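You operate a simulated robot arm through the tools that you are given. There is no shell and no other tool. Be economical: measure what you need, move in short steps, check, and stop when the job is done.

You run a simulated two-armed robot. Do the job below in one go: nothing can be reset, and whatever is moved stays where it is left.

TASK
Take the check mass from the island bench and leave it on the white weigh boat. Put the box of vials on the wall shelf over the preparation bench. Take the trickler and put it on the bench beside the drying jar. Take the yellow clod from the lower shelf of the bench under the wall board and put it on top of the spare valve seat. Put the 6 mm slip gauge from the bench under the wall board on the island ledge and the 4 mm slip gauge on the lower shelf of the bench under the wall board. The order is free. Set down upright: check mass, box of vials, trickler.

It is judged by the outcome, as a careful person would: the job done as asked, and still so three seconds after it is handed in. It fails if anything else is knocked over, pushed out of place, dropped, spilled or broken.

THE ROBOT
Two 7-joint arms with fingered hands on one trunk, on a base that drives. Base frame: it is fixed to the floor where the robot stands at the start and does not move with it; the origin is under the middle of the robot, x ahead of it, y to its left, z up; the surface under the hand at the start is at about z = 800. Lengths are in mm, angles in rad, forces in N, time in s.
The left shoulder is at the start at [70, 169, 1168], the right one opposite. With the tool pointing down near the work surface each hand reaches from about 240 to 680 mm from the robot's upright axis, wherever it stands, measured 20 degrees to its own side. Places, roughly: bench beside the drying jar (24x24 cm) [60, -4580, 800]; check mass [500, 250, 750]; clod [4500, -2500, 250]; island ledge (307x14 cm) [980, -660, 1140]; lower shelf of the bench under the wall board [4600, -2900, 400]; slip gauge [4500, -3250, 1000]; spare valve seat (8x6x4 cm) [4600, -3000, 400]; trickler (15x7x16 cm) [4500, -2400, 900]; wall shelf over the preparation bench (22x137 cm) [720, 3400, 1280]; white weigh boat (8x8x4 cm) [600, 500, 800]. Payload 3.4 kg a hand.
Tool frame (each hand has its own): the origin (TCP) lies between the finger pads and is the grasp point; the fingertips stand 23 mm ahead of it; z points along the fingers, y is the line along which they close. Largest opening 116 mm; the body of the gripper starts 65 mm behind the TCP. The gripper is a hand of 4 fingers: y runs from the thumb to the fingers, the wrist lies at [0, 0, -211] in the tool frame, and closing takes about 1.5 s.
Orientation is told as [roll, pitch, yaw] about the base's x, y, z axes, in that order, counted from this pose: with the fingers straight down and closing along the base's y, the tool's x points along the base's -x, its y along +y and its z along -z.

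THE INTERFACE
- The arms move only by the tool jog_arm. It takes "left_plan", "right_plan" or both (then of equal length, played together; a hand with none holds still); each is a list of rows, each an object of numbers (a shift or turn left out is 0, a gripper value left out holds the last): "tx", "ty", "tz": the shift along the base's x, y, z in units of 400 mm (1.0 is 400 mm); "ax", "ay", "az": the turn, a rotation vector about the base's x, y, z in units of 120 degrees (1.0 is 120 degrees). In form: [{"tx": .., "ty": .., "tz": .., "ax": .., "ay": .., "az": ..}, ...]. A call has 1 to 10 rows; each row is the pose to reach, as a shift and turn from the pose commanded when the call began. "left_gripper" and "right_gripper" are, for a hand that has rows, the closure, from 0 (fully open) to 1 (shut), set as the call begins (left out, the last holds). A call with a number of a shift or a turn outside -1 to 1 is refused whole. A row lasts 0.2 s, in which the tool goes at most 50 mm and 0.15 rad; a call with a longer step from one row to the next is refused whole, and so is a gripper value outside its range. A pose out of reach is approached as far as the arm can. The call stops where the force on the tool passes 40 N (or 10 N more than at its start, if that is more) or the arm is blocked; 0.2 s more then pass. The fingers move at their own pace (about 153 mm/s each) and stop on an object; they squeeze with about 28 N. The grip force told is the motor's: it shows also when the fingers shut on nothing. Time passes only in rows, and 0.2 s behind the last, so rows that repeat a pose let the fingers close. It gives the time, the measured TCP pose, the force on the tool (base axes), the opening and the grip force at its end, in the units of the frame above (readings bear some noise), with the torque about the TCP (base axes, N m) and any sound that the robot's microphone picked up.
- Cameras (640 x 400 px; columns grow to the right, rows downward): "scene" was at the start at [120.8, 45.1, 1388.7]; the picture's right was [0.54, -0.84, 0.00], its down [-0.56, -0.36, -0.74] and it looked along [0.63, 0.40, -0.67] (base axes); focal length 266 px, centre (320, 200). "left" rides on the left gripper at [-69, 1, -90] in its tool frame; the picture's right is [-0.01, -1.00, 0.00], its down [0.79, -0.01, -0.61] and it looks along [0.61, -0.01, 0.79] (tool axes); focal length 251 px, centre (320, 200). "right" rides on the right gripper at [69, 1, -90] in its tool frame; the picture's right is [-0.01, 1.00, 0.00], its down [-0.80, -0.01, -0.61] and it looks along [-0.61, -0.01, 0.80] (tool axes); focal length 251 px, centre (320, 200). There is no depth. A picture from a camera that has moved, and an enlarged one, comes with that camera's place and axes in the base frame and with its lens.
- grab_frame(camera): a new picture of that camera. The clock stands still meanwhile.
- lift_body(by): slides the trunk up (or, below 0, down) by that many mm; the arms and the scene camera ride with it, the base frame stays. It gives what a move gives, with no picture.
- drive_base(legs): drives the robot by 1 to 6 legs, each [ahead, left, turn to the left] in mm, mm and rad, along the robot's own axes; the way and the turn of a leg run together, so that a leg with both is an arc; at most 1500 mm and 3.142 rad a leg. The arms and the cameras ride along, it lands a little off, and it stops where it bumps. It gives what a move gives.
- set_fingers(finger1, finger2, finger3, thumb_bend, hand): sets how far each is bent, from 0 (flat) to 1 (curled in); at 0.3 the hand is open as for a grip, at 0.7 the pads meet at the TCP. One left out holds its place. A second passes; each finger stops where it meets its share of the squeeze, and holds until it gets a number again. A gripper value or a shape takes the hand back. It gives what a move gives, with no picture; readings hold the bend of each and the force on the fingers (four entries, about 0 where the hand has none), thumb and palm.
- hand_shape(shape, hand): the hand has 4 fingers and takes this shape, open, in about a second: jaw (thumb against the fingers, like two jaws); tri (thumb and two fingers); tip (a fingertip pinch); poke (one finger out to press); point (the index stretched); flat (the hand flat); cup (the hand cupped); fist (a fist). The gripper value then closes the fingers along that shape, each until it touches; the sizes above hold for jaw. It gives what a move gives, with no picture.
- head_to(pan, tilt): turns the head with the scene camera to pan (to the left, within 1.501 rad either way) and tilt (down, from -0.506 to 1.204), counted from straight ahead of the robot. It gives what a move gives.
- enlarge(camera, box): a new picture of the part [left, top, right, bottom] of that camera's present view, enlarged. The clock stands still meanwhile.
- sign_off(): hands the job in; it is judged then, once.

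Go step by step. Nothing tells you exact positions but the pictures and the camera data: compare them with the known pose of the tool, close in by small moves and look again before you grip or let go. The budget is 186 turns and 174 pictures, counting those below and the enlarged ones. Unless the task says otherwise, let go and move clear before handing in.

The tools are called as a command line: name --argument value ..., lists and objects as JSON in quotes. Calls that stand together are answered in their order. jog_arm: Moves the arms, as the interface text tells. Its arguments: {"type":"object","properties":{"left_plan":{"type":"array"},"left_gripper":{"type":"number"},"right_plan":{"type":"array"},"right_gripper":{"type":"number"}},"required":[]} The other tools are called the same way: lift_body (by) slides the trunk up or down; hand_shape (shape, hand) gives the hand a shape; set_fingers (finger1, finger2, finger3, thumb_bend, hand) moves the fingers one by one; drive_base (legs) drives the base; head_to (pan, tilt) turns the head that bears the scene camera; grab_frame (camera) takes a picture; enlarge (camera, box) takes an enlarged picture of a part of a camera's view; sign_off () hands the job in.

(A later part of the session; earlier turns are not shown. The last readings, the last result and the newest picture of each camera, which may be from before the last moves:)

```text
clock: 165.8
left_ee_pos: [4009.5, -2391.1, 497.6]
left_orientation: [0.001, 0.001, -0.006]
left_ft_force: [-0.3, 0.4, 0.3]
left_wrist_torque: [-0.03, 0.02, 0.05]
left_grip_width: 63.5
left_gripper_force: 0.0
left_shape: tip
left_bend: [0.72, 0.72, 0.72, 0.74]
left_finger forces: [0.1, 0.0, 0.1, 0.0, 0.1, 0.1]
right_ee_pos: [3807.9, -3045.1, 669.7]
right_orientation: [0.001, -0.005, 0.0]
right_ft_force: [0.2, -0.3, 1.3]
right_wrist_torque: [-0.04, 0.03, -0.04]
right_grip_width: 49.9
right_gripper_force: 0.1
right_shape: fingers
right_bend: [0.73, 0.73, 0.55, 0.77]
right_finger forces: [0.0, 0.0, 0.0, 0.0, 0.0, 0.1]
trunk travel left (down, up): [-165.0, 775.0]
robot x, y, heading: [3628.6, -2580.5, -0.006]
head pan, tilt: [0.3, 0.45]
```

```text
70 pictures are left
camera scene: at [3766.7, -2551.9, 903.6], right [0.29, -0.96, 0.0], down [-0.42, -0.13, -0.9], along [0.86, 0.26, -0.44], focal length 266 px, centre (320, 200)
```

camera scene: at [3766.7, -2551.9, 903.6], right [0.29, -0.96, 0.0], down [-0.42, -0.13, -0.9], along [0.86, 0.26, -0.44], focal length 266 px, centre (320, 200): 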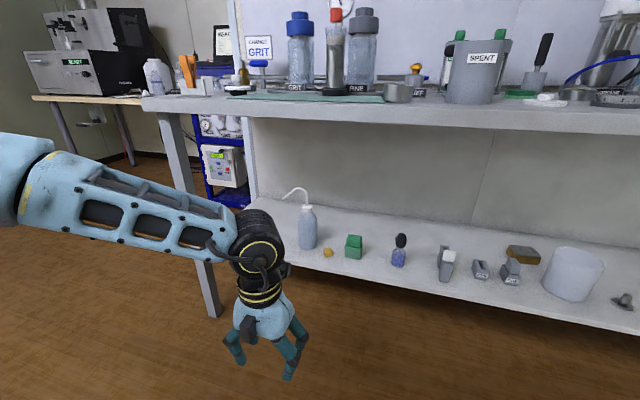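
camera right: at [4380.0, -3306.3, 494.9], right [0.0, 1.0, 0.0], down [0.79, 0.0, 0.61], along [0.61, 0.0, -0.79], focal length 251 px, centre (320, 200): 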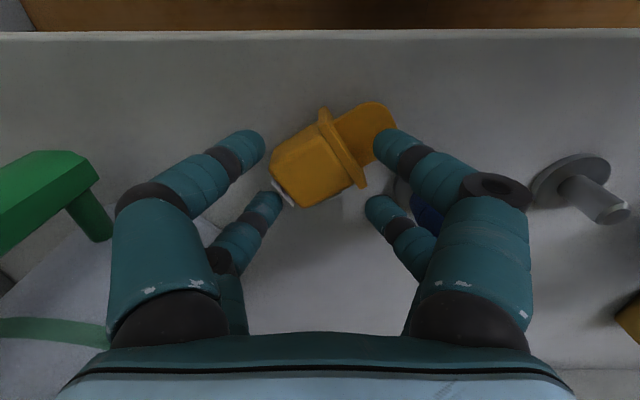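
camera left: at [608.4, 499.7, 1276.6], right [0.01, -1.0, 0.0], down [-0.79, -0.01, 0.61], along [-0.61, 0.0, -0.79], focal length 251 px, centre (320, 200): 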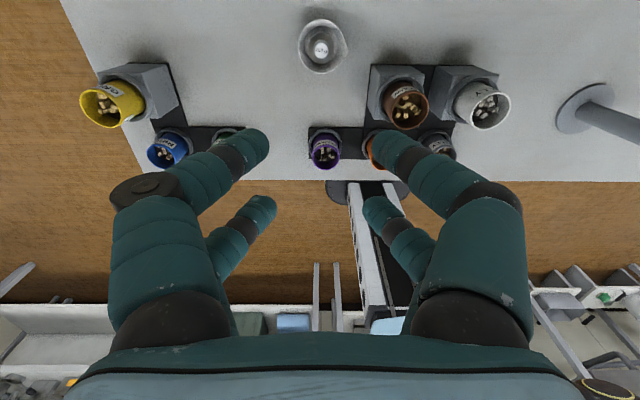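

The squirt bottle is close on the left of the clod, so I'll yaw the left hand −84° to stay slim in y, then drive in.

jog_arm --left_plan '[{"az": -0.07}, {"az": -0.14}, {"az": -0.21}, {"az": -0.28}, {"az": -0.35}, {"az": -0.42}, {"az": -0.49}, {"az": -0.56}, {"az": -0.63}, {"az": -0.7}]' --left_gripper 0.5

drive_base --legs '[[390, 0, 0.006]]'

grab_frame --camera "left"

grab_frame --camera "scene"

```text
clock: 168.0
left_ee_pos: [4010.4, -2389.5, 497.9]
left_orientation: [0.001, -0.003, -1.471]
left_ft_force: [0.7, 0.3, 0.5]
left_wrist_torque: [0.0, 0.03, 0.05]
left_grip_width: 58.4
left_gripper_force: 0.1
left_shape: tip
left_bend: [0.72, 0.72, 0.72, 0.75]
left_finger forces: [0.0, 0.1, 0.0, 0.0, 0.1, 0.1]
right_ee_pos: [3807.9, -3045.4, 670.7]
right_orientation: [-0.002, -0.005, -0.001]
right_ft_force: [-0.3, -0.6, 0.0]
right_wrist_torque: [0.0, -0.04, 0.01]
right_grip_width: 49.8
right_gripper_force: 0.1
right_shape: fingers
right_bend: [0.73, 0.73, 0.55, 0.77]
right_finger forces: [0.0, 0.1, 0.1, 0.1, 0.0, 0.0]
trunk travel left (down, up): [-165.0, 775.0]
robot x, y, heading: [3632.0, -2576.8, -0.008]
head pan, tilt: [0.3, 0.45]
```

```text
clock: 170.4
left_ee_pos: [4396.5, -2388.6, 497.2]
left_orientation: [-0.002, -0.001, -1.465]
left_ft_force: [1.2, 0.1, -0.3]
left_wrist_torque: [-0.05, -0.02, -0.03]
left_grip_width: 58.9
left_gripper_force: 0.1
left_shape: tip
left_bend: [0.72, 0.72, 0.72, 0.75]
left_finger forces: [0.0, 0.0, 0.0, 0.1, 0.1, 0.0]
right_ee_pos: [4198.0, -3044.1, 669.8]
right_orientation: [0.0, -0.008, 0.005]
right_ft_force: [-0.6, 0.0, -0.4]
right_wrist_torque: [0.03, -0.02, -0.01]
right_grip_width: 49.8
right_gripper_force: 0.2
right_shape: fingers
right_bend: [0.73, 0.73, 0.55, 0.77]
right_finger forces: [0.0, 0.0, 0.0, 0.0, 0.0, 0.0]
trunk travel left (down, up): [-165.0, 775.0]
robot x, y, heading: [4019.0, -2580.3, 0.004]
head pan, tilt: [0.3, 0.45]
```

```text
69 pictures are left
camera left: at [4403.6, -2457.1, 587.7], right [-0.99, -0.11, 0.0], down [-0.09, 0.79, 0.61], along [-0.07, 0.6, -0.8], focal length 251 px, centre (320, 200)
```

left: 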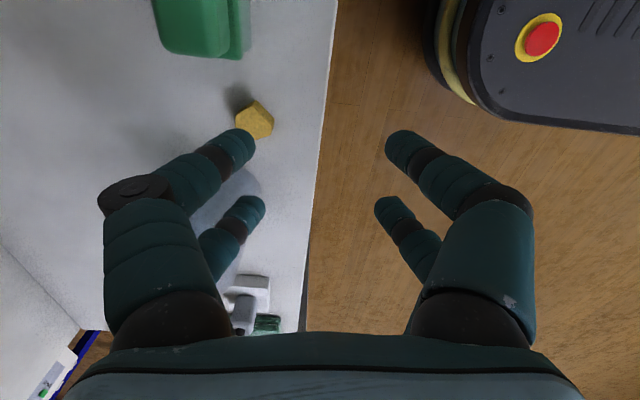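

```text
68 pictures are left
camera scene: at [4153.5, -2551.5, 903.6], right [0.3, -0.95, 0.0], down [-0.42, -0.13, -0.9], along [0.86, 0.27, -0.44], focal length 266 px, centre (320, 200)
```

scene: 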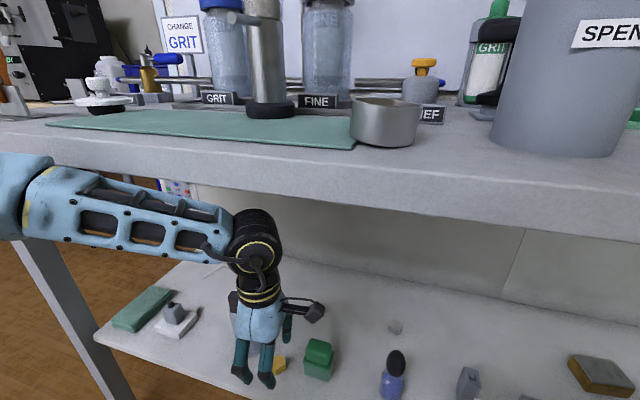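

Clod at (4448,−2379). I'll align and descend.

jog_arm --left_plan '[{"tx": 0.064, "ty": -0.004}, {"tx": 0.128, "ty": -0.004}, {"tx": 0.128, "ty": -0.004, "tz": -0.1}, {"tx": 0.128, "ty": -0.004, "tz": -0.2}, {"tx": 0.128, "ty": -0.004, "tz": -0.22}, {"tx": 0.128, "ty": -0.004, "tz": -0.22}]'

grab_frame --camera "left"

```text
clock: 171.8
left_ee_pos: [4448.5, -2392.5, 410.1]
left_orientation: [0.001, -0.002, -1.466]
left_ft_force: [-0.5, 0.6, 0.5]
left_wrist_torque: [0.04, 0.0, 0.03]
left_grip_width: 58.4
left_gripper_force: 0.0
left_shape: tip
left_bend: [0.72, 0.72, 0.72, 0.75]
left_finger forces: [0.1, 0.1, 0.1, 0.0, 0.0, 0.1]
right_ee_pos: [4197.3, -3045.2, 669.5]
right_orientation: [0.002, -0.004, 0.002]
right_ft_force: [0.5, 0.7, -0.5]
right_wrist_torque: [0.0, 0.0, -0.02]
right_grip_width: 49.9
right_gripper_force: 0.1
right_shape: fingers
right_bend: [0.73, 0.73, 0.55, 0.77]
right_finger forces: [0.0, 0.0, 0.0, 0.0, 0.0, 0.0]
trunk travel left (down, up): [-165.0, 775.0]
robot x, y, heading: [4014.1, -2581.8, 0.002]
head pan, tilt: [0.3, 0.45]
```

```text
67 pictures are left
camera left: at [4456.2, -2461.1, 500.4], right [-0.99, -0.11, 0.0], down [-0.09, 0.79, 0.61], along [-0.07, 0.6, -0.8], focal length 251 px, centre (320, 200)
```

left: 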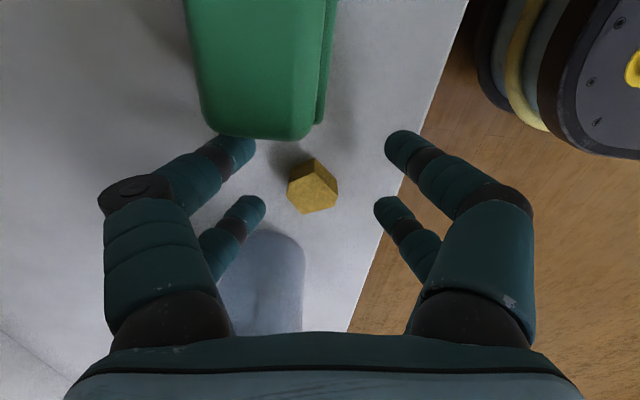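

jog_arm --left_plan '[{"tx": 0.005, "tz": -0.018}, {"tx": 0.005, "tz": -0.034}, {"tx": 0.005, "tz": -0.034}]'

jog_arm --left_plan '[{}, {}, {}, {}, {}, {}, {}, {}]' --left_gripper 1

grab_frame --camera "left"

```text
clock: 172.6
left_ee_pos: [4450.2, -2389.8, 395.6]
left_orientation: [0.0, -0.001, -1.467]
left_ft_force: [0.4, 0.0, -0.3]
left_wrist_torque: [-0.01, -0.02, 0.02]
left_grip_width: 58.4
left_gripper_force: 0.2
left_shape: tip
left_bend: [0.72, 0.72, 0.72, 0.75]
left_finger forces: [0.0, 0.1, 0.0, 0.0, 0.1, 0.0]
right_ee_pos: [4196.2, -3044.8, 668.6]
right_orientation: [0.0, -0.006, 0.004]
right_ft_force: [-0.2, 1.1, 0.5]
right_wrist_torque: [0.04, 0.0, 0.0]
right_grip_width: 49.8
right_gripper_force: 0.0
right_shape: fingers
right_bend: [0.73, 0.73, 0.55, 0.77]
right_finger forces: [0.0, 0.1, 0.0, 0.0, 0.0, 0.0]
trunk travel left (down, up): [-165.0, 775.0]
robot x, y, heading: [4017.1, -2578.7, 0.0]
head pan, tilt: [0.3, 0.45]
```

```text
clock: 174.4
left_ee_pos: [4448.7, -2390.3, 397.7]
left_orientation: [0.001, 0.0, -1.465]
left_ft_force: [6.8, -1.5, 19.8]
left_wrist_torque: [0.44, -0.37, -0.2]
left_grip_width: 0.1
left_gripper_force: 27.4
left_shape: tip
left_bend: [0.62, 0.74, 0.72, 0.62]
left_finger forces: [0.0, 35.8, 20.8, 0.0, 0.0, 0.0]
right_ee_pos: [4196.2, -3045.5, 670.8]
right_orientation: [0.0, -0.007, 0.002]
right_ft_force: [0.5, 0.1, 0.2]
right_wrist_torque: [0.03, 0.0, 0.01]
right_grip_width: 49.8
right_gripper_force: 0.0
right_shape: fingers
right_bend: [0.73, 0.73, 0.55, 0.77]
right_finger forces: [0.0, 0.0, 0.0, 0.0, 0.1, 0.0]
trunk travel left (down, up): [-165.0, 775.0]
robot x, y, heading: [4012.0, -2574.8, -0.001]
head pan, tilt: [0.3, 0.45]
```

```text
66 pictures are left
camera left: at [4456.7, -2459.9, 487.8], right [-0.99, -0.11, 0.0], down [-0.09, 0.79, 0.61], along [-0.07, 0.6, -0.8], focal length 251 px, centre (320, 200)
```

left: 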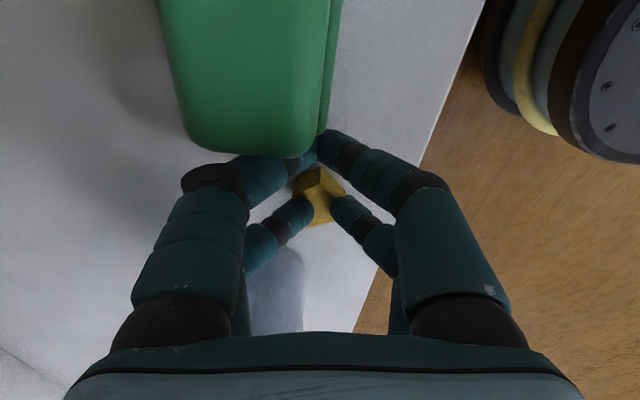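

The clod is held by one pair. I'll lift and check.

jog_arm --left_plan '[{"tz": 0.03}, {"tz": 0.1}, {"tz": 0.18}, {"tz": 0.26}, {"tz": 0.26}]'

grab_frame --camera "left"

```text
clock: 175.8
left_ee_pos: [4423.1, -2395.2, 447.8]
left_orientation: [-0.136, 0.018, -1.485]
left_ft_force: [0.4, -0.5, 0.3]
left_wrist_torque: [0.0, 0.06, 0.02]
left_grip_width: 0.0
left_gripper_force: 27.7
left_shape: tip
left_bend: [0.62, 0.75, 0.74, 0.62]
left_finger forces: [0.0, 0.0, 0.0, 0.0, 0.0, 0.0]
right_ee_pos: [4198.1, -3047.7, 666.1]
right_orientation: [-0.007, 0.007, -0.005]
right_ft_force: [0.9, 0.0, 0.3]
right_wrist_torque: [0.01, 0.0, -0.04]
right_grip_width: 49.7
right_gripper_force: 0.1
right_shape: fingers
right_bend: [0.73, 0.73, 0.55, 0.77]
right_finger forces: [0.0, 0.0, 0.0, 0.0, 0.0, 0.1]
trunk travel left (down, up): [-165.0, 775.0]
robot x, y, heading: [4014.1, -2579.8, -0.005]
head pan, tilt: [0.3, 0.45]
stopped in row 5 (left hand): the arm was blocked; the commanded pose is now the measured one
```

```text
65 pictures are left
camera left: at [4441.9, -2465.3, 536.7], right [-0.99, -0.1, 0.14], down [0.01, 0.79, 0.62], along [-0.17, 0.61, -0.77], focal length 251 px, centre (320, 200)
```

left: 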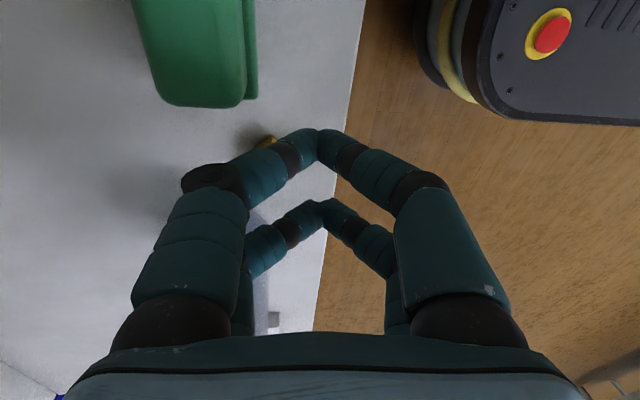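

The arm was blocked while lifting and the clod slipped back onto the shelf. I'll look at what's touching.

head_to --pan 0.6 --tilt 0.6

grab_frame --camera "scene"

```text
clock: 176.6
left_ee_pos: [4424.2, -2394.7, 448.4]
left_orientation: [-0.137, 0.023, -1.482]
left_ft_force: [0.4, 0.2, -0.4]
left_wrist_torque: [-0.01, -0.01, -0.02]
left_grip_width: 0.2
left_gripper_force: 27.7
left_shape: tip
left_bend: [0.62, 0.75, 0.74, 0.62]
left_finger forces: [0.0, 0.1, 0.0, 0.1, 0.0, 0.0]
right_ee_pos: [4200.0, -3046.2, 664.8]
right_orientation: [-0.003, 0.005, 0.0]
right_ft_force: [-0.5, 0.8, -0.5]
right_wrist_torque: [0.01, 0.01, -0.03]
right_grip_width: 49.6
right_gripper_force: 0.1
right_shape: fingers
right_bend: [0.73, 0.73, 0.55, 0.77]
right_finger forces: [0.0, 0.1, 0.1, 0.0, 0.0, 0.1]
trunk travel left (down, up): [-165.0, 775.0]
robot x, y, heading: [4009.8, -2581.7, -0.002]
head pan, tilt: [0.6, 0.6]
```

```text
64 pictures are left
camera scene: at [4145.0, -2531.6, 883.9], right [0.56, -0.83, -0.01], down [-0.48, -0.32, -0.82], along [0.68, 0.46, -0.57], focal length 266 px, centre (320, 200)
```

scene: 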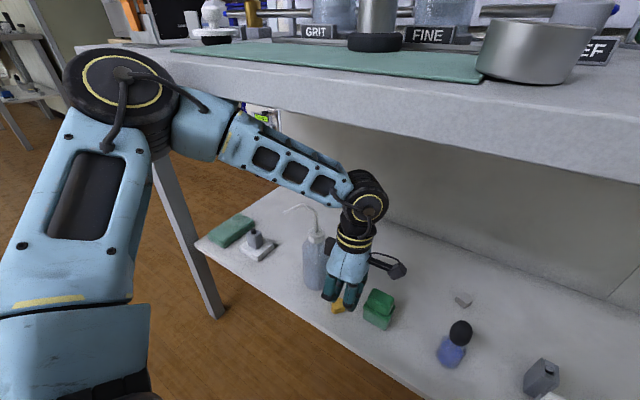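

The elbow met the bench slab's front edge. I'll back straight out, lower the trunk so the elbow stays well below the slab, and retry.

drive_base --legs '[[-300, 0, 0]]'

jog_arm --left_plan '[{"tz": 0.05, "ax": 0.06}, {"tz": 0.12, "ax": 0.067, "ay": -0.01}, {"tz": 0.24, "ax": 0.067, "ay": -0.01}, {"tz": 0.33, "ax": 0.067, "ay": -0.01}]' --left_gripper 0.5

lift_body --by -150

head_to --pan 0.3 --tilt 0.5

grab_frame --camera "scene"

```text
clock: 178.7
left_ee_pos: [4128.1, -2391.9, 464.3]
left_orientation: [-0.105, 0.017, -1.474]
left_ft_force: [0.7, 0.6, -0.1]
left_wrist_torque: [-0.02, -0.02, 0.02]
left_grip_width: 0.0
left_gripper_force: 27.7
left_shape: tip
left_bend: [0.62, 0.75, 0.74, 0.62]
left_finger forces: [0.0, 0.0, 0.0, 0.0, 0.0, 0.0]
right_ee_pos: [3897.5, -3047.1, 670.3]
right_orientation: [0.001, -0.005, 0.004]
right_ft_force: [0.5, -0.8, -0.5]
right_wrist_torque: [-0.03, -0.02, 0.0]
right_grip_width: 49.5
right_gripper_force: 0.1
right_shape: fingers
right_bend: [0.73, 0.73, 0.55, 0.77]
right_finger forces: [0.0, 0.1, 0.0, 0.0, 0.0, 0.1]
trunk travel left (down, up): [-165.0, 775.0]
robot x, y, heading: [3714.8, -2582.4, 0.005]
head pan, tilt: [0.6, 0.6]
```

```text
clock: 179.7
left_ee_pos: [4128.1, -2392.5, 596.7]
left_orientation: [-0.07, 0.155, -1.47]
left_ft_force: [0.2, 0.0, 0.4]
left_wrist_torque: [0.01, 0.01, -0.02]
left_grip_width: 57.5
left_gripper_force: 0.1
left_shape: tip
left_bend: [0.72, 0.72, 0.72, 0.75]
left_finger forces: [0.1, 0.1, 0.0, 0.0, 0.0, 0.1]
right_ee_pos: [3899.7, -3046.0, 669.0]
right_orientation: [0.0, -0.006, 0.002]
right_ft_force: [0.0, 0.0, -0.6]
right_wrist_torque: [-0.02, 0.01, 0.0]
right_grip_width: 49.7
right_gripper_force: 0.1
right_shape: fingers
right_bend: [0.73, 0.73, 0.55, 0.77]
right_finger forces: [0.0, 0.0, 0.0, 0.1, 0.1, 0.0]
trunk travel left (down, up): [-165.0, 775.0]
robot x, y, heading: [3719.2, -2580.2, 0.005]
head pan, tilt: [0.6, 0.6]
```

```text
clock: 181.4
left_ee_pos: [4129.3, -2393.5, 446.5]
left_orientation: [-0.07, 0.154, -1.472]
left_ft_force: [-0.5, -0.1, -0.9]
left_wrist_torque: [-0.02, 0.02, 0.0]
left_grip_width: 57.6
left_gripper_force: 0.0
left_shape: tip
left_bend: [0.72, 0.72, 0.72, 0.75]
left_finger forces: [0.1, 0.0, 0.0, 0.0, 0.0, 0.0]
right_ee_pos: [3897.9, -3047.0, 520.3]
right_orientation: [-0.001, -0.005, 0.003]
right_ft_force: [-0.4, 0.9, 1.5]
right_wrist_torque: [-0.02, 0.02, 0.01]
right_grip_width: 49.8
right_gripper_force: 0.0
right_shape: fingers
right_bend: [0.73, 0.73, 0.55, 0.77]
right_finger forces: [0.0, 0.1, 0.0, 0.0, 0.1, 0.0]
trunk travel left (down, up): [-15.0, 925.0]
robot x, y, heading: [3716.1, -2581.1, -0.001]
head pan, tilt: [0.6, 0.6]
```

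```text
clock: 182.2
left_ee_pos: [4129.2, -2393.6, 446.2]
left_orientation: [-0.069, 0.153, -1.472]
left_ft_force: [-0.4, -0.5, -0.9]
left_wrist_torque: [-0.01, 0.01, -0.03]
left_grip_width: 57.7
left_gripper_force: 0.0
left_shape: tip
left_bend: [0.72, 0.72, 0.72, 0.75]
left_finger forces: [0.0, 0.0, 0.1, 0.0, 0.0, 0.0]
right_ee_pos: [3897.9, -3047.6, 519.2]
right_orientation: [0.0, -0.006, 0.004]
right_ft_force: [-0.1, 0.5, -0.9]
right_wrist_torque: [0.0, 0.04, 0.0]
right_grip_width: 49.6
right_gripper_force: 0.2
right_shape: fingers
right_bend: [0.73, 0.73, 0.55, 0.77]
right_finger forces: [0.0, 0.0, 0.0, 0.0, 0.0, 0.0]
trunk travel left (down, up): [-15.0, 925.0]
robot x, y, heading: [3718.9, -2581.0, 0.006]
head pan, tilt: [0.3, 0.499]
```

```text
63 pictures are left
camera scene: at [3853.8, -2554.0, 749.1], right [0.3, -0.95, 0.0], down [-0.46, -0.14, -0.88], along [0.84, 0.26, -0.48], focal length 266 px, centre (320, 200)
```

scene: 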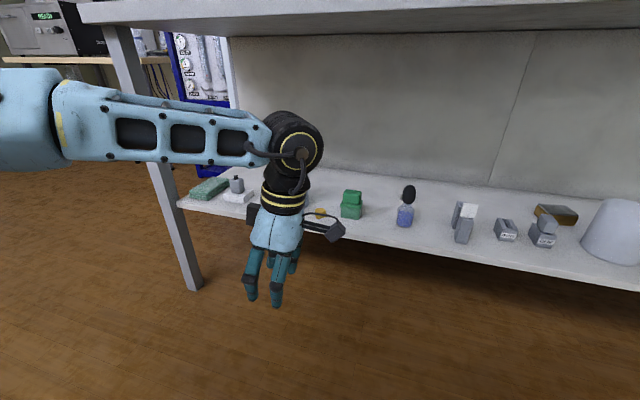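

jog_arm --left_plan '[{"ax": -0.035, "ay": -0.02}, {"ax": -0.0697, "ay": -0.0406, "tz": 0.05}, {"ax": -0.0697, "ay": -0.0406, "tz": 0.09}, {"ax": -0.0697, "ay": -0.0406, "tz": 0.09}]'

drive_base --legs '[[250, 0, 0]]'

grab_frame --camera "left"

grab_frame --camera "scene"

```text
clock: 183.2
left_ee_pos: [4129.5, -2393.9, 482.9]
left_orientation: [-0.001, -0.001, -1.465]
left_ft_force: [-0.7, 0.0, -0.6]
left_wrist_torque: [-0.01, 0.01, -0.03]
left_grip_width: 57.8
left_gripper_force: 0.0
left_shape: tip
left_bend: [0.72, 0.72, 0.72, 0.75]
left_finger forces: [0.1, 0.0, 0.1, 0.0, 0.1, 0.0]
right_ee_pos: [3898.3, -3045.9, 519.7]
right_orientation: [0.002, -0.006, 0.004]
right_ft_force: [-0.1, 0.1, -0.1]
right_wrist_torque: [0.02, 0.01, 0.01]
right_grip_width: 49.5
right_gripper_force: 0.0
right_shape: fingers
right_bend: [0.73, 0.73, 0.55, 0.77]
right_finger forces: [0.1, 0.0, 0.1, 0.0, 0.0, 0.0]
trunk travel left (down, up): [-15.0, 925.0]
robot x, y, heading: [3717.2, -2581.4, 0.003]
head pan, tilt: [0.3, 0.499]
```

```text
clock: 185.0
left_ee_pos: [4379.4, -2394.5, 482.4]
left_orientation: [0.001, -0.002, -1.469]
left_ft_force: [-0.9, 0.5, -0.1]
left_wrist_torque: [0.03, 0.0, -0.01]
left_grip_width: 57.6
left_gripper_force: 0.1
left_shape: tip
left_bend: [0.72, 0.72, 0.72, 0.75]
left_finger forces: [0.1, 0.1, 0.1, 0.1, 0.0, 0.0]
right_ee_pos: [4146.9, -3046.8, 520.0]
right_orientation: [0.0, -0.006, -0.001]
right_ft_force: [0.2, 0.2, 0.1]
right_wrist_torque: [0.01, 0.02, -0.02]
right_grip_width: 49.7
right_gripper_force: 0.0
right_shape: fingers
right_bend: [0.73, 0.73, 0.55, 0.77]
right_finger forces: [0.0, 0.1, 0.0, 0.1, 0.1, 0.0]
trunk travel left (down, up): [-15.0, 925.0]
robot x, y, heading: [3969.1, -2584.3, -0.0]
head pan, tilt: [0.3, 0.499]
```

```text
62 pictures are left
camera left: at [4386.7, -2463.7, 572.6], right [-0.99, -0.11, 0.0], down [-0.09, 0.79, 0.61], along [-0.07, 0.6, -0.8], focal length 251 px, centre (320, 200)
```

left: 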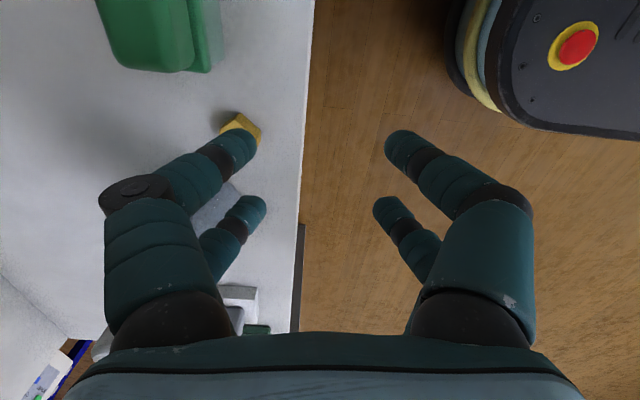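

```text
61 pictures are left
camera scene: at [4103.8, -2554.4, 749.1], right [0.29, -0.96, 0.0], down [-0.46, -0.14, -0.88], along [0.84, 0.26, -0.48], focal length 266 px, centre (320, 200)
```

scene: 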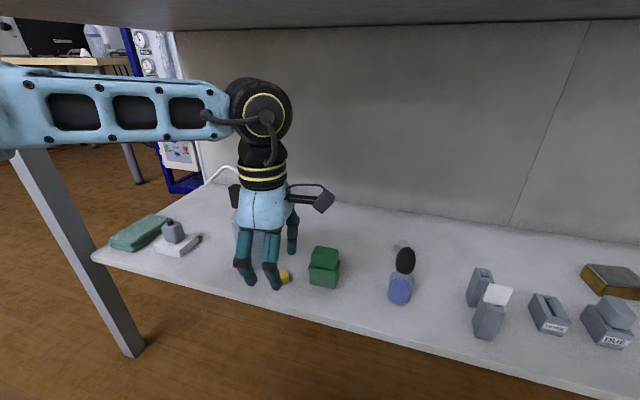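

jog_arm --left_plan '[{"tx": 0.075}, {"tx": 0.15}, {"tx": 0.15, "tz": -0.1}, {"tx": 0.15, "tz": -0.18}, {"tx": 0.15, "tz": -0.18}]'

grab_frame --camera "left"

```text
clock: 186.2
left_ee_pos: [4440.4, -2393.9, 409.0]
left_orientation: [-0.001, 0.0, -1.469]
left_ft_force: [0.7, -0.5, -0.4]
left_wrist_torque: [0.03, 0.03, -0.01]
left_grip_width: 57.6
left_gripper_force: 0.1
left_shape: tip
left_bend: [0.72, 0.72, 0.72, 0.75]
left_finger forces: [0.0, 0.1, 0.0, 0.0, 0.0, 0.0]
right_ee_pos: [4146.6, -3047.0, 520.6]
right_orientation: [-0.001, -0.005, 0.001]
right_ft_force: [0.9, -0.7, 0.0]
right_wrist_torque: [-0.02, -0.03, 0.01]
right_grip_width: 49.7
right_gripper_force: 0.0
right_shape: fingers
right_bend: [0.73, 0.73, 0.55, 0.77]
right_finger forces: [0.0, 0.0, 0.1, 0.0, 0.0, 0.1]
trunk travel left (down, up): [-15.0, 925.0]
robot x, y, heading: [3967.5, -2578.8, 0.003]
head pan, tilt: [0.3, 0.499]
```

```text
60 pictures are left
camera left: at [4447.3, -2463.8, 500.3], right [-0.99, -0.11, 0.0], down [-0.09, 0.79, 0.61], along [-0.07, 0.6, -0.8], focal length 251 px, centre (320, 200)
```

left: 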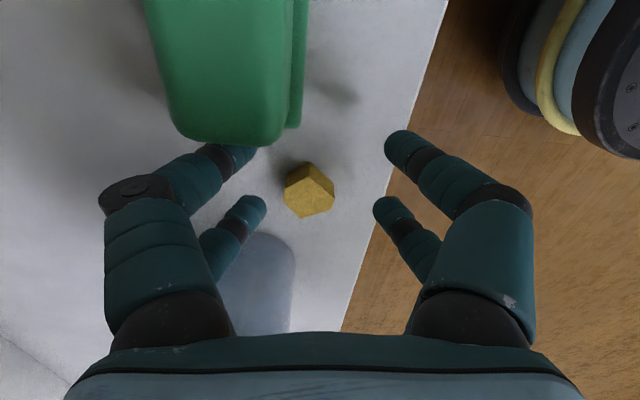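

jog_arm --left_plan '[{"tx": 0.008, "ty": -0.008, "tz": -0.012}, {"tx": 0.008, "ty": -0.008, "tz": -0.026}, {"tx": 0.008, "ty": -0.008, "tz": -0.026}]'

jog_arm --left_plan '[{}, {}, {}, {}, {}, {}, {}, {}]' --left_gripper 1

jog_arm --left_plan '[{"tz": 0.02}, {"tz": 0.06}, {"tz": 0.12}, {"tz": 0.12}]'

grab_frame --camera "left"

```text
clock: 187.0
left_ee_pos: [4442.1, -2398.3, 399.4]
left_orientation: [0.0, 0.0, -1.469]
left_ft_force: [0.1, 0.5, 0.4]
left_wrist_torque: [-0.02, -0.01, -0.01]
left_grip_width: 57.7
left_gripper_force: 0.2
left_shape: tip
left_bend: [0.72, 0.72, 0.72, 0.75]
left_finger forces: [0.0, 0.0, 0.0, 0.0, 0.1, 0.0]
right_ee_pos: [4147.0, -3047.8, 519.1]
right_orientation: [0.002, -0.006, 0.0]
right_ft_force: [-0.2, 0.0, 0.2]
right_wrist_torque: [0.01, 0.0, -0.04]
right_grip_width: 49.7
right_gripper_force: 0.2
right_shape: fingers
right_bend: [0.73, 0.73, 0.55, 0.77]
right_finger forces: [0.0, 0.0, 0.0, 0.0, 0.1, 0.1]
trunk travel left (down, up): [-15.0, 925.0]
robot x, y, heading: [3968.4, -2582.0, -0.007]
head pan, tilt: [0.3, 0.499]
```

```text
clock: 188.8
left_ee_pos: [4441.9, -2397.2, 400.3]
left_orientation: [0.002, 0.0, -1.469]
left_ft_force: [1.6, -0.4, 7.0]
left_wrist_torque: [0.16, -0.02, -0.06]
left_grip_width: 0.2
left_gripper_force: 27.7
left_shape: tip
left_bend: [0.63, 0.72, 0.69, 0.63]
left_finger forces: [0.1, 0.1, 0.0, 0.1, 0.0, 0.0]
right_ee_pos: [4147.1, -3047.3, 521.0]
right_orientation: [0.0, -0.005, -0.001]
right_ft_force: [-0.6, 0.9, -0.1]
right_wrist_torque: [0.01, 0.0, 0.04]
right_grip_width: 49.6
right_gripper_force: 0.0
right_shape: fingers
right_bend: [0.73, 0.73, 0.55, 0.77]
right_finger forces: [0.0, 0.1, 0.0, 0.1, 0.0, 0.1]
trunk travel left (down, up): [-15.0, 925.0]
robot x, y, heading: [3967.5, -2581.6, -0.005]
head pan, tilt: [0.3, 0.499]
```

```text
clock: 189.8
left_ee_pos: [4442.0, -2397.5, 448.4]
left_orientation: [-0.001, -0.001, -1.47]
left_ft_force: [-0.3, 0.8, 0.2]
left_wrist_torque: [0.02, 0.01, 0.0]
left_grip_width: 0.0
left_gripper_force: 28.0
left_shape: tip
left_bend: [0.63, 0.72, 0.69, 0.63]
left_finger forces: [0.0, 0.0, 0.0, 0.0, 0.1, 0.1]
right_ee_pos: [4146.2, -3047.4, 521.0]
right_orientation: [0.0, -0.007, 0.001]
right_ft_force: [0.6, -0.2, 0.7]
right_wrist_torque: [0.01, -0.04, 0.01]
right_grip_width: 49.6
right_gripper_force: 0.1
right_shape: fingers
right_bend: [0.73, 0.73, 0.55, 0.77]
right_finger forces: [0.0, 0.0, 0.0, 0.1, 0.1, 0.0]
trunk travel left (down, up): [-15.0, 925.0]
robot x, y, heading: [3966.9, -2583.2, -0.002]
head pan, tilt: [0.3, 0.499]
```

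```text
59 pictures are left
camera left: at [4450.1, -2466.8, 538.5], right [-0.99, -0.11, 0.0], down [-0.09, 0.79, 0.61], along [-0.07, 0.6, -0.8], focal length 251 px, centre (320, 200)
```

left: 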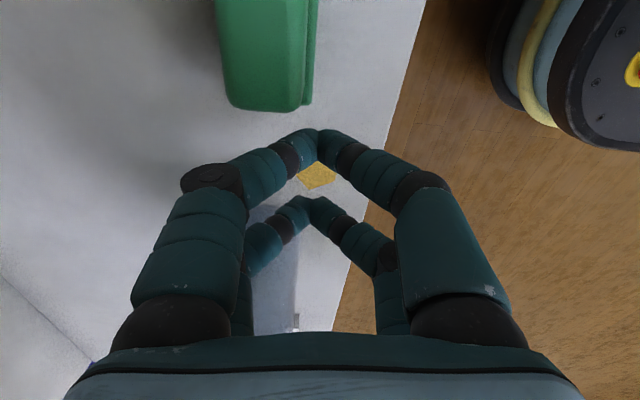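

The clod squeezed out. I'll open and take a fresh look.

jog_arm --left_plan '[{}, {}, {}, {}, {"ty": 0.005}]' --left_gripper 0.5

enlarge --camera "left" --box '[220, 90, 420, 250]'

enlarge --camera "scene" --box '[220, 180, 360, 300]'

```text
clock: 191.0
left_ee_pos: [4443.2, -2395.5, 447.3]
left_orientation: [-0.002, -0.002, -1.468]
left_ft_force: [0.8, 0.4, -0.1]
left_wrist_torque: [0.0, -0.01, 0.02]
left_grip_width: 57.4
left_gripper_force: 0.0
left_shape: tip
left_bend: [0.72, 0.72, 0.72, 0.75]
left_finger forces: [0.0, 0.0, 0.0, 0.0, 0.0, 0.0]
right_ee_pos: [4147.3, -3046.3, 519.9]
right_orientation: [-0.001, -0.005, -0.001]
right_ft_force: [0.3, -0.2, -0.4]
right_wrist_torque: [0.03, 0.01, 0.01]
right_grip_width: 50.0
right_gripper_force: 0.1
right_shape: fingers
right_bend: [0.73, 0.73, 0.55, 0.77]
right_finger forces: [0.0, 0.1, 0.0, 0.1, 0.0, 0.0]
trunk travel left (down, up): [-15.0, 925.0]
robot x, y, heading: [3965.6, -2580.6, 0.001]
head pan, tilt: [0.3, 0.499]
```

```text
2.50 times, centred on (320, 170) of left
camera zoom: at [4450.1, -2465.1, 538.4], right [-0.99, -0.11, 0.0], down [-0.09, 0.79, 0.61], along [-0.07, 0.6, -0.8], focal length 629 px, centre (320, 275)
```

zoom: 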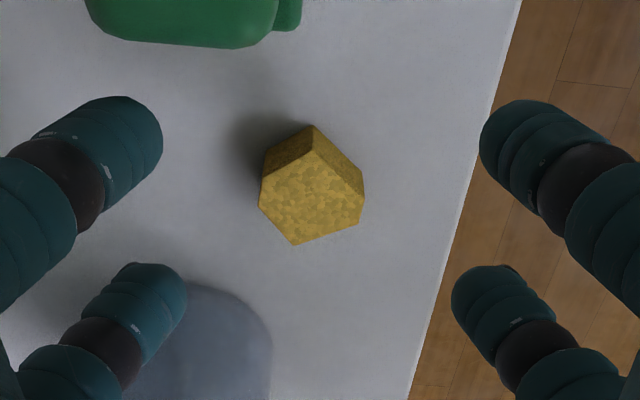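

```text
3.33 times, centred on (290, 240) of scene
camera zoom: at [4103.9, -2554.4, 749.1], right [0.29, -0.96, 0.0], down [-0.46, -0.14, -0.88], along [0.84, 0.26, -0.48], focal length 886 px, centre (420, 67)
```

zoom: 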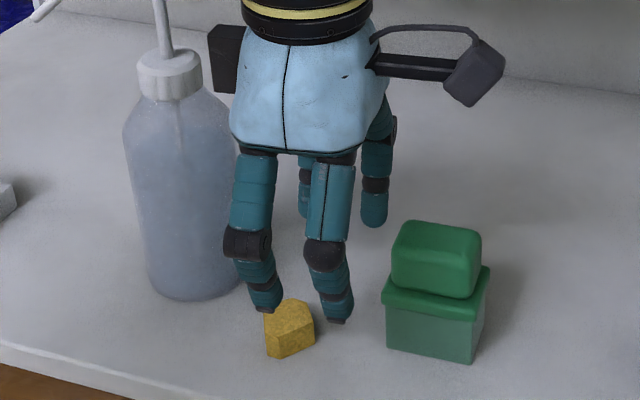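

The clod spans y −2391..−2366, centre (4442,−2378). I'll descend with the +y pair centred on it.

jog_arm --left_plan '[{"ty": -0.003, "tz": -0.06}, {"ty": -0.003, "tz": -0.11}, {"ty": -0.003, "tz": -0.128}, {"ty": -0.003, "tz": -0.128}]'

jog_arm --left_plan '[{}, {}, {}, {}, {}, {}, {}, {}]' --left_gripper 1

grab_frame --camera "left"

```text
clock: 192.0
left_ee_pos: [4441.5, -2397.8, 395.4]
left_orientation: [0.0, 0.001, -1.469]
left_ft_force: [0.4, -0.3, -1.0]
left_wrist_torque: [0.0, 0.01, 0.01]
left_grip_width: 57.5
left_gripper_force: 0.1
left_shape: tip
left_bend: [0.72, 0.72, 0.72, 0.75]
left_finger forces: [0.0, 0.1, 0.0, 0.0, 0.0, 0.0]
right_ee_pos: [4146.1, -3048.0, 520.4]
right_orientation: [-0.001, -0.005, 0.0]
right_ft_force: [-0.2, 0.1, -0.3]
right_wrist_torque: [0.0, 0.02, -0.03]
right_grip_width: 49.9
right_gripper_force: 0.1
right_shape: fingers
right_bend: [0.73, 0.73, 0.55, 0.77]
right_finger forces: [0.0, 0.1, 0.1, 0.1, 0.0, 0.0]
trunk travel left (down, up): [-15.0, 925.0]
robot x, y, heading: [3968.2, -2580.1, -0.005]
head pan, tilt: [0.3, 0.499]
```

```text
clock: 193.8
left_ee_pos: [4441.9, -2396.8, 395.7]
left_orientation: [0.001, -0.001, -1.47]
left_ft_force: [0.0, 0.7, -0.5]
left_wrist_torque: [0.02, 0.05, 0.0]
left_grip_width: 0.0
left_gripper_force: 28.6
left_shape: tip
left_bend: [0.62, 0.73, 0.72, 0.62]
left_finger forces: [0.0, 0.0, 0.1, 0.1, 0.0, 0.0]
right_ee_pos: [4147.5, -3045.2, 519.8]
right_orientation: [0.001, -0.004, 0.002]
right_ft_force: [-0.2, 0.1, 0.2]
right_wrist_torque: [-0.01, 0.0, 0.0]
right_grip_width: 49.7
right_gripper_force: 0.1
right_shape: fingers
right_bend: [0.73, 0.73, 0.55, 0.77]
right_finger forces: [0.0, 0.0, 0.1, 0.0, 0.0, 0.1]
trunk travel left (down, up): [-15.0, 925.0]
robot x, y, heading: [3967.3, -2583.4, -0.003]
head pan, tilt: [0.3, 0.499]
```

```text
56 pictures are left
camera left: at [4449.8, -2466.1, 486.6], right [-0.99, -0.11, 0.0], down [-0.09, 0.79, 0.61], along [-0.07, 0.6, -0.8], focal length 251 px, centre (320, 200)
```

left: 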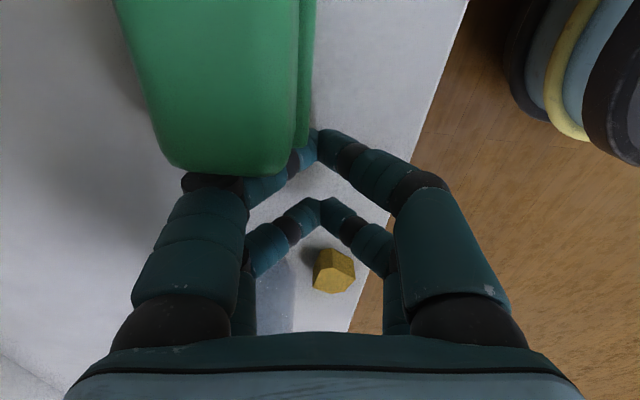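

It squeezed out again, now about (4426,−2335). I'll rise and inspect the "tri" shape, which may give a self-centring 3-point grip.

jog_arm --left_plan '[{"tz": 0.1}, {"tz": 0.2}, {"tz": 0.25}]'

hand_shape --shape "tri" --hand "left"

jog_arm --left_plan '[{}, {}, {}, {}]' --left_gripper 0.8

grab_frame --camera "left"

```text
clock: 194.6
left_ee_pos: [4442.9, -2397.9, 497.1]
left_orientation: [0.001, -0.002, -1.469]
left_ft_force: [-0.9, 0.5, -0.5]
left_wrist_torque: [-0.01, 0.0, 0.01]
left_grip_width: 0.0
left_gripper_force: 27.6
left_shape: tip
left_bend: [0.62, 0.73, 0.72, 0.62]
left_finger forces: [0.0, 0.0, 0.0, 0.1, 0.0, 0.0]
right_ee_pos: [4147.8, -3047.4, 519.6]
right_orientation: [0.0, -0.005, 0.0]
right_ft_force: [-0.6, -0.3, -0.3]
right_wrist_torque: [-0.01, 0.0, -0.01]
right_grip_width: 49.5
right_gripper_force: 0.0
right_shape: fingers
right_bend: [0.73, 0.73, 0.55, 0.77]
right_finger forces: [0.1, 0.0, 0.0, 0.0, 0.1, 0.1]
trunk travel left (down, up): [-15.0, 925.0]
robot x, y, heading: [3968.0, -2579.2, -0.003]
head pan, tilt: [0.3, 0.499]
```

```text
clock: 195.5
left_ee_pos: [4441.6, -2397.7, 496.9]
left_orientation: [0.001, -0.002, -1.469]
left_ft_force: [0.7, 0.8, -0.3]
left_wrist_torque: [-0.01, 0.02, 0.0]
left_grip_width: 115.7
left_gripper_force: 0.1
left_shape: tri
left_bend: [0.3, 0.3, 0.3, 0.3]
left_finger forces: [0.1, 0.1, 0.0, 0.0, 0.0, 0.0]
right_ee_pos: [4147.4, -3047.5, 520.0]
right_orientation: [0.001, -0.005, 0.0]
right_ft_force: [-0.6, 0.0, 0.1]
right_wrist_torque: [-0.03, -0.03, -0.02]
right_grip_width: 49.7
right_gripper_force: 0.0
right_shape: fingers
right_bend: [0.73, 0.73, 0.55, 0.77]
right_finger forces: [0.0, 0.1, 0.0, 0.0, 0.1, 0.0]
trunk travel left (down, up): [-15.0, 925.0]
robot x, y, heading: [3967.2, -2580.7, -0.004]
head pan, tilt: [0.3, 0.499]
```

```text
clock: 196.5
left_ee_pos: [4443.0, -2396.5, 497.1]
left_orientation: [-0.001, -0.001, -1.469]
left_ft_force: [0.5, 0.0, -0.6]
left_wrist_torque: [-0.06, -0.03, 0.01]
left_grip_width: 23.8
left_gripper_force: 0.1
left_shape: tri
left_bend: [0.73, 0.73, 0.73, 0.76]
left_finger forces: [0.0, 0.0, 0.1, 0.0, 0.1, 0.1]
right_ee_pos: [4147.0, -3046.2, 519.7]
right_orientation: [0.001, -0.004, -0.002]
right_ft_force: [0.7, 1.2, 0.1]
right_wrist_torque: [-0.02, -0.01, -0.03]
right_grip_width: 49.7
right_gripper_force: 0.0
right_shape: fingers
right_bend: [0.73, 0.73, 0.55, 0.77]
right_finger forces: [0.0, 0.0, 0.0, 0.0, 0.1, 0.0]
trunk travel left (down, up): [-15.0, 925.0]
robot x, y, heading: [3969.9, -2581.3, -0.001]
head pan, tilt: [0.3, 0.499]
```

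```text
55 pictures are left
camera left: at [4450.1, -2466.3, 587.3], right [-0.99, -0.11, 0.0], down [-0.09, 0.79, 0.61], along [-0.07, 0.6, -0.8], focal length 251 px, centre (320, 200)
```

left: 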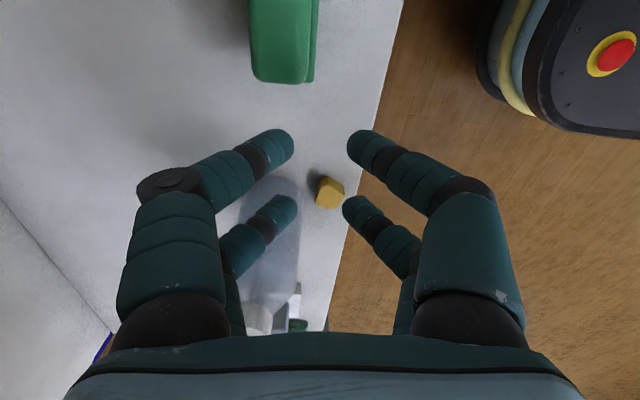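

The tri layout is the same. The clod now sits near the bottle, so I'll yaw the hand a further −49° (long axis and camera away from the bottle) and approach with the far pair.

jog_arm --left_plan '[{"az": -0.07}, {"az": -0.14, "tx": -0.01, "ty": 0.02}, {"az": -0.21, "tx": -0.02, "ty": 0.05}, {"az": -0.28, "tx": -0.04, "ty": 0.09}, {"az": -0.35, "tx": -0.06, "ty": 0.13}, {"az": -0.41, "tx": -0.063, "ty": 0.16}, {"az": -0.41, "tx": -0.063, "ty": 0.16, "tz": -0.04}]' --left_gripper 0.55

enlarge --camera "left" --box '[160, 40, 480, 300]'

```text
clock: 198.1
left_ee_pos: [4407.0, -2342.6, 480.3]
left_orientation: [0.001, 0.001, -2.324]
left_ft_force: [0.3, -0.2, -0.1]
left_wrist_torque: [-0.06, -0.02, -0.03]
left_grip_width: 51.9
left_gripper_force: 0.0
left_shape: tri
left_bend: [0.73, 0.73, 0.73, 0.76]
left_finger forces: [0.0, 0.0, 0.0, 0.1, 0.0, 0.1]
left hand out of reach, approached as far as the arm can: row 6, 7
right_ee_pos: [4147.5, -3046.8, 518.3]
right_orientation: [0.001, -0.006, 0.003]
right_ft_force: [-0.3, -0.4, -0.6]
right_wrist_torque: [0.01, -0.02, -0.02]
right_grip_width: 49.6
right_gripper_force: 0.0
right_shape: fingers
right_bend: [0.73, 0.73, 0.55, 0.77]
right_finger forces: [0.1, 0.0, 0.1, 0.1, 0.0, 0.0]
trunk travel left (down, up): [-15.0, 925.0]
robot x, y, heading: [3966.1, -2583.7, -0.0]
head pan, tilt: [0.3, 0.499]
```

```text
1.54 times, centred on (320, 170) of left
camera zoom: at [4359.9, -2394.7, 570.6], right [-0.74, 0.68, 0.0], down [0.54, 0.58, 0.61], along [0.41, 0.45, -0.79], focal length 387 px, centre (320, 246)
```

zoom: 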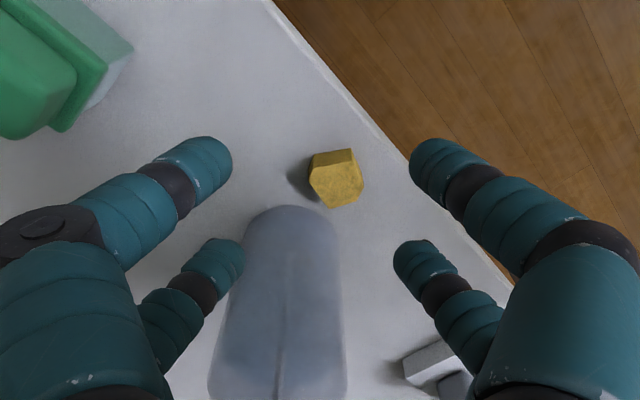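

drive_base --legs '[[5, 22, 0]]'

jog_arm --left_plan '[{"tz": -0.08}, {"tz": -0.15}, {"tz": -0.15}]'

enlarge --camera "left" --box '[160, 80, 480, 300]'

```text
clock: 198.9
left_ee_pos: [4410.9, -2322.2, 480.2]
left_orientation: [0.0, -0.003, -2.326]
left_ft_force: [-0.3, 0.1, -1.1]
left_wrist_torque: [0.0, -0.02, 0.04]
left_grip_width: 52.2
left_gripper_force: 0.1
left_shape: tri
left_bend: [0.73, 0.73, 0.73, 0.76]
left_finger forces: [0.0, 0.0, 0.1, 0.0, 0.0, 0.0]
right_ee_pos: [4151.8, -3023.6, 521.2]
right_orientation: [-0.001, -0.004, -0.001]
right_ft_force: [0.4, -0.1, -0.6]
right_wrist_torque: [0.02, 0.0, 0.01]
right_grip_width: 49.8
right_gripper_force: 0.1
right_shape: fingers
right_bend: [0.73, 0.73, 0.55, 0.77]
right_finger forces: [0.0, 0.0, 0.1, 0.0, 0.1, 0.0]
trunk travel left (down, up): [-15.0, 925.0]
robot x, y, heading: [3973.8, -2556.9, -0.001]
head pan, tilt: [0.3, 0.499]
```

```text
clock: 199.7
left_ee_pos: [4410.9, -2320.9, 419.3]
left_orientation: [0.0, 0.001, -2.324]
left_ft_force: [0.6, -0.3, 0.7]
left_wrist_torque: [-0.02, 0.01, 0.04]
left_grip_width: 51.8
left_gripper_force: 0.0
left_shape: tri
left_bend: [0.73, 0.73, 0.73, 0.76]
left_finger forces: [0.0, 0.0, 0.0, 0.1, 0.1, 0.1]
right_ee_pos: [4152.4, -3024.9, 519.3]
right_orientation: [0.0, -0.004, -0.001]
right_ft_force: [-0.6, 0.1, -0.3]
right_wrist_torque: [0.04, -0.03, 0.02]
right_grip_width: 49.5
right_gripper_force: 0.1
right_shape: fingers
right_bend: [0.73, 0.73, 0.55, 0.77]
right_finger forces: [0.0, 0.1, 0.1, 0.0, 0.0, 0.1]
trunk travel left (down, up): [-15.0, 925.0]
robot x, y, heading: [3969.2, -2558.4, -0.004]
head pan, tilt: [0.3, 0.499]
```

```text
1.82 times, centred on (320, 190) of left
camera zoom: at [4364.6, -2372.7, 510.5], right [-0.74, 0.68, 0.0], down [0.54, 0.58, 0.61], along [0.41, 0.45, -0.79], focal length 457 px, centre (320, 218)
```

zoom: 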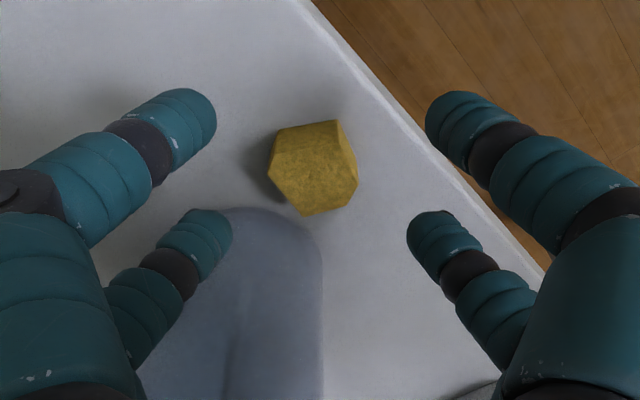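

hand_shape --shape "tip" --hand "left"

jog_arm --left_plan '[{}, {}, {}, {"tz": -0.03}, {"tz": -0.058}, {"tz": -0.058}]' --left_gripper 0.5

jog_arm --left_plan '[{}, {}, {}, {}, {}, {}, {}, {}]' --left_gripper 1

grab_frame --camera "left"

```text
clock: 200.6
left_ee_pos: [4409.9, -2320.8, 420.7]
left_orientation: [-0.001, 0.001, -2.322]
left_ft_force: [0.7, -0.3, 0.1]
left_wrist_torque: [0.03, 0.05, -0.04]
left_grip_width: 116.0
left_gripper_force: 0.1
left_shape: tip
left_bend: [0.3, 0.3, 0.3, 0.3]
left_finger forces: [0.0, 0.1, 0.1, 0.0, 0.0, 0.0]
right_ee_pos: [4151.8, -3025.1, 520.0]
right_orientation: [0.0, -0.006, -0.001]
right_ft_force: [-0.4, -0.5, -0.1]
right_wrist_torque: [0.02, 0.02, 0.02]
right_grip_width: 49.5
right_gripper_force: 0.0
right_shape: fingers
right_bend: [0.73, 0.73, 0.55, 0.77]
right_finger forces: [0.1, 0.1, 0.1, 0.0, 0.0, 0.0]
trunk travel left (down, up): [-15.0, 925.0]
robot x, y, heading: [3969.7, -2559.9, -0.002]
head pan, tilt: [0.3, 0.499]
```

```text
clock: 202.0
left_ee_pos: [4412.0, -2321.0, 397.1]
left_orientation: [-0.001, 0.001, -2.324]
left_ft_force: [0.5, -0.4, 1.0]
left_wrist_torque: [-0.01, 0.0, 0.03]
left_grip_width: 59.0
left_gripper_force: 0.0
left_shape: tip
left_bend: [0.72, 0.72, 0.72, 0.75]
left_finger forces: [0.1, 0.0, 0.0, 0.1, 0.1, 0.0]
right_ee_pos: [4152.9, -3024.7, 519.7]
right_orientation: [0.001, -0.006, -0.001]
right_ft_force: [-1.1, 0.3, -0.5]
right_wrist_torque: [0.02, -0.03, -0.02]
right_grip_width: 49.8
right_gripper_force: 0.1
right_shape: fingers
right_bend: [0.73, 0.73, 0.55, 0.77]
right_finger forces: [0.0, 0.0, 0.0, 0.0, 0.1, 0.0]
trunk travel left (down, up): [-15.0, 925.0]
robot x, y, heading: [3970.4, -2555.3, -0.005]
head pan, tilt: [0.3, 0.499]
```

```text
clock: 203.8
left_ee_pos: [4410.3, -2321.7, 398.8]
left_orientation: [0.002, 0.004, -2.323]
left_ft_force: [2.4, 4.7, 20.3]
left_wrist_torque: [0.28, -0.29, 0.04]
left_grip_width: 0.0
left_gripper_force: 27.7
left_shape: tip
left_bend: [0.62, 0.75, 0.74, 0.62]
left_finger forces: [0.0, 0.1, 0.1, 0.0, 0.0, 0.0]
right_ee_pos: [4151.2, -3026.7, 520.2]
right_orientation: [0.0, -0.007, -0.001]
right_ft_force: [0.1, -0.6, -0.2]
right_wrist_torque: [0.01, 0.0, 0.0]
right_grip_width: 49.8
right_gripper_force: 0.0
right_shape: fingers
right_bend: [0.73, 0.73, 0.55, 0.77]
right_finger forces: [0.1, 0.1, 0.1, 0.0, 0.0, 0.0]
trunk travel left (down, up): [-15.0, 925.0]
robot x, y, heading: [3975.6, -2557.5, -0.005]
head pan, tilt: [0.3, 0.499]
```

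```text
52 pictures are left
camera left: at [4364.1, -2373.2, 488.6], right [-0.74, 0.68, 0.0], down [0.54, 0.58, 0.61], along [0.41, 0.45, -0.79], focal length 251 px, centre (320, 200)
```

left: 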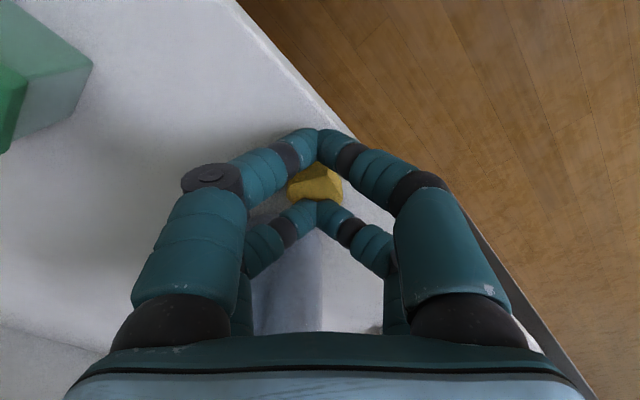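

The clod now looks trapped between the two finger pairs. I'll try a small lift to see if it comes along.

jog_arm --left_plan '[{"tz": 0.015}, {"tz": 0.04}, {"tz": 0.08}, {"tz": 0.08}]'

enlarge --camera "left" --box '[200, 80, 440, 260]'

```text
clock: 204.8
left_ee_pos: [4411.5, -2322.5, 428.4]
left_orientation: [-0.001, 0.002, -2.324]
left_ft_force: [-0.2, 0.4, 0.1]
left_wrist_torque: [0.0, -0.03, 0.04]
left_grip_width: 0.0
left_gripper_force: 28.4
left_shape: tip
left_bend: [0.62, 0.74, 0.74, 0.62]
left_finger forces: [0.0, 0.0, 0.1, 0.1, 0.1, 0.1]
right_ee_pos: [4153.3, -3024.1, 520.0]
right_orientation: [0.001, -0.005, 0.001]
right_ft_force: [0.1, 0.4, 0.0]
right_wrist_torque: [0.01, -0.03, 0.01]
right_grip_width: 49.6
right_gripper_force: 0.0
right_shape: fingers
right_bend: [0.73, 0.73, 0.55, 0.77]
right_finger forces: [0.0, 0.1, 0.1, 0.0, 0.0, 0.1]
trunk travel left (down, up): [-15.0, 925.0]
robot x, y, heading: [3971.1, -2561.3, -0.0]
head pan, tilt: [0.3, 0.499]
```

```text
2.22 times, centred on (320, 170) of left
camera zoom: at [4364.8, -2373.2, 519.5], right [-0.74, 0.68, 0.0], down [0.54, 0.58, 0.61], along [0.41, 0.45, -0.79], focal length 559 px, centre (320, 267)
```

zoom: 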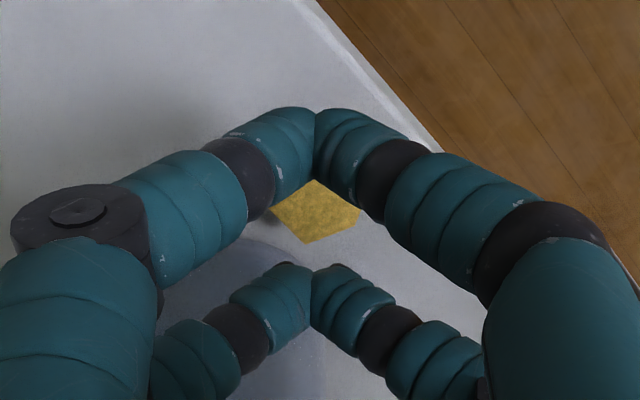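

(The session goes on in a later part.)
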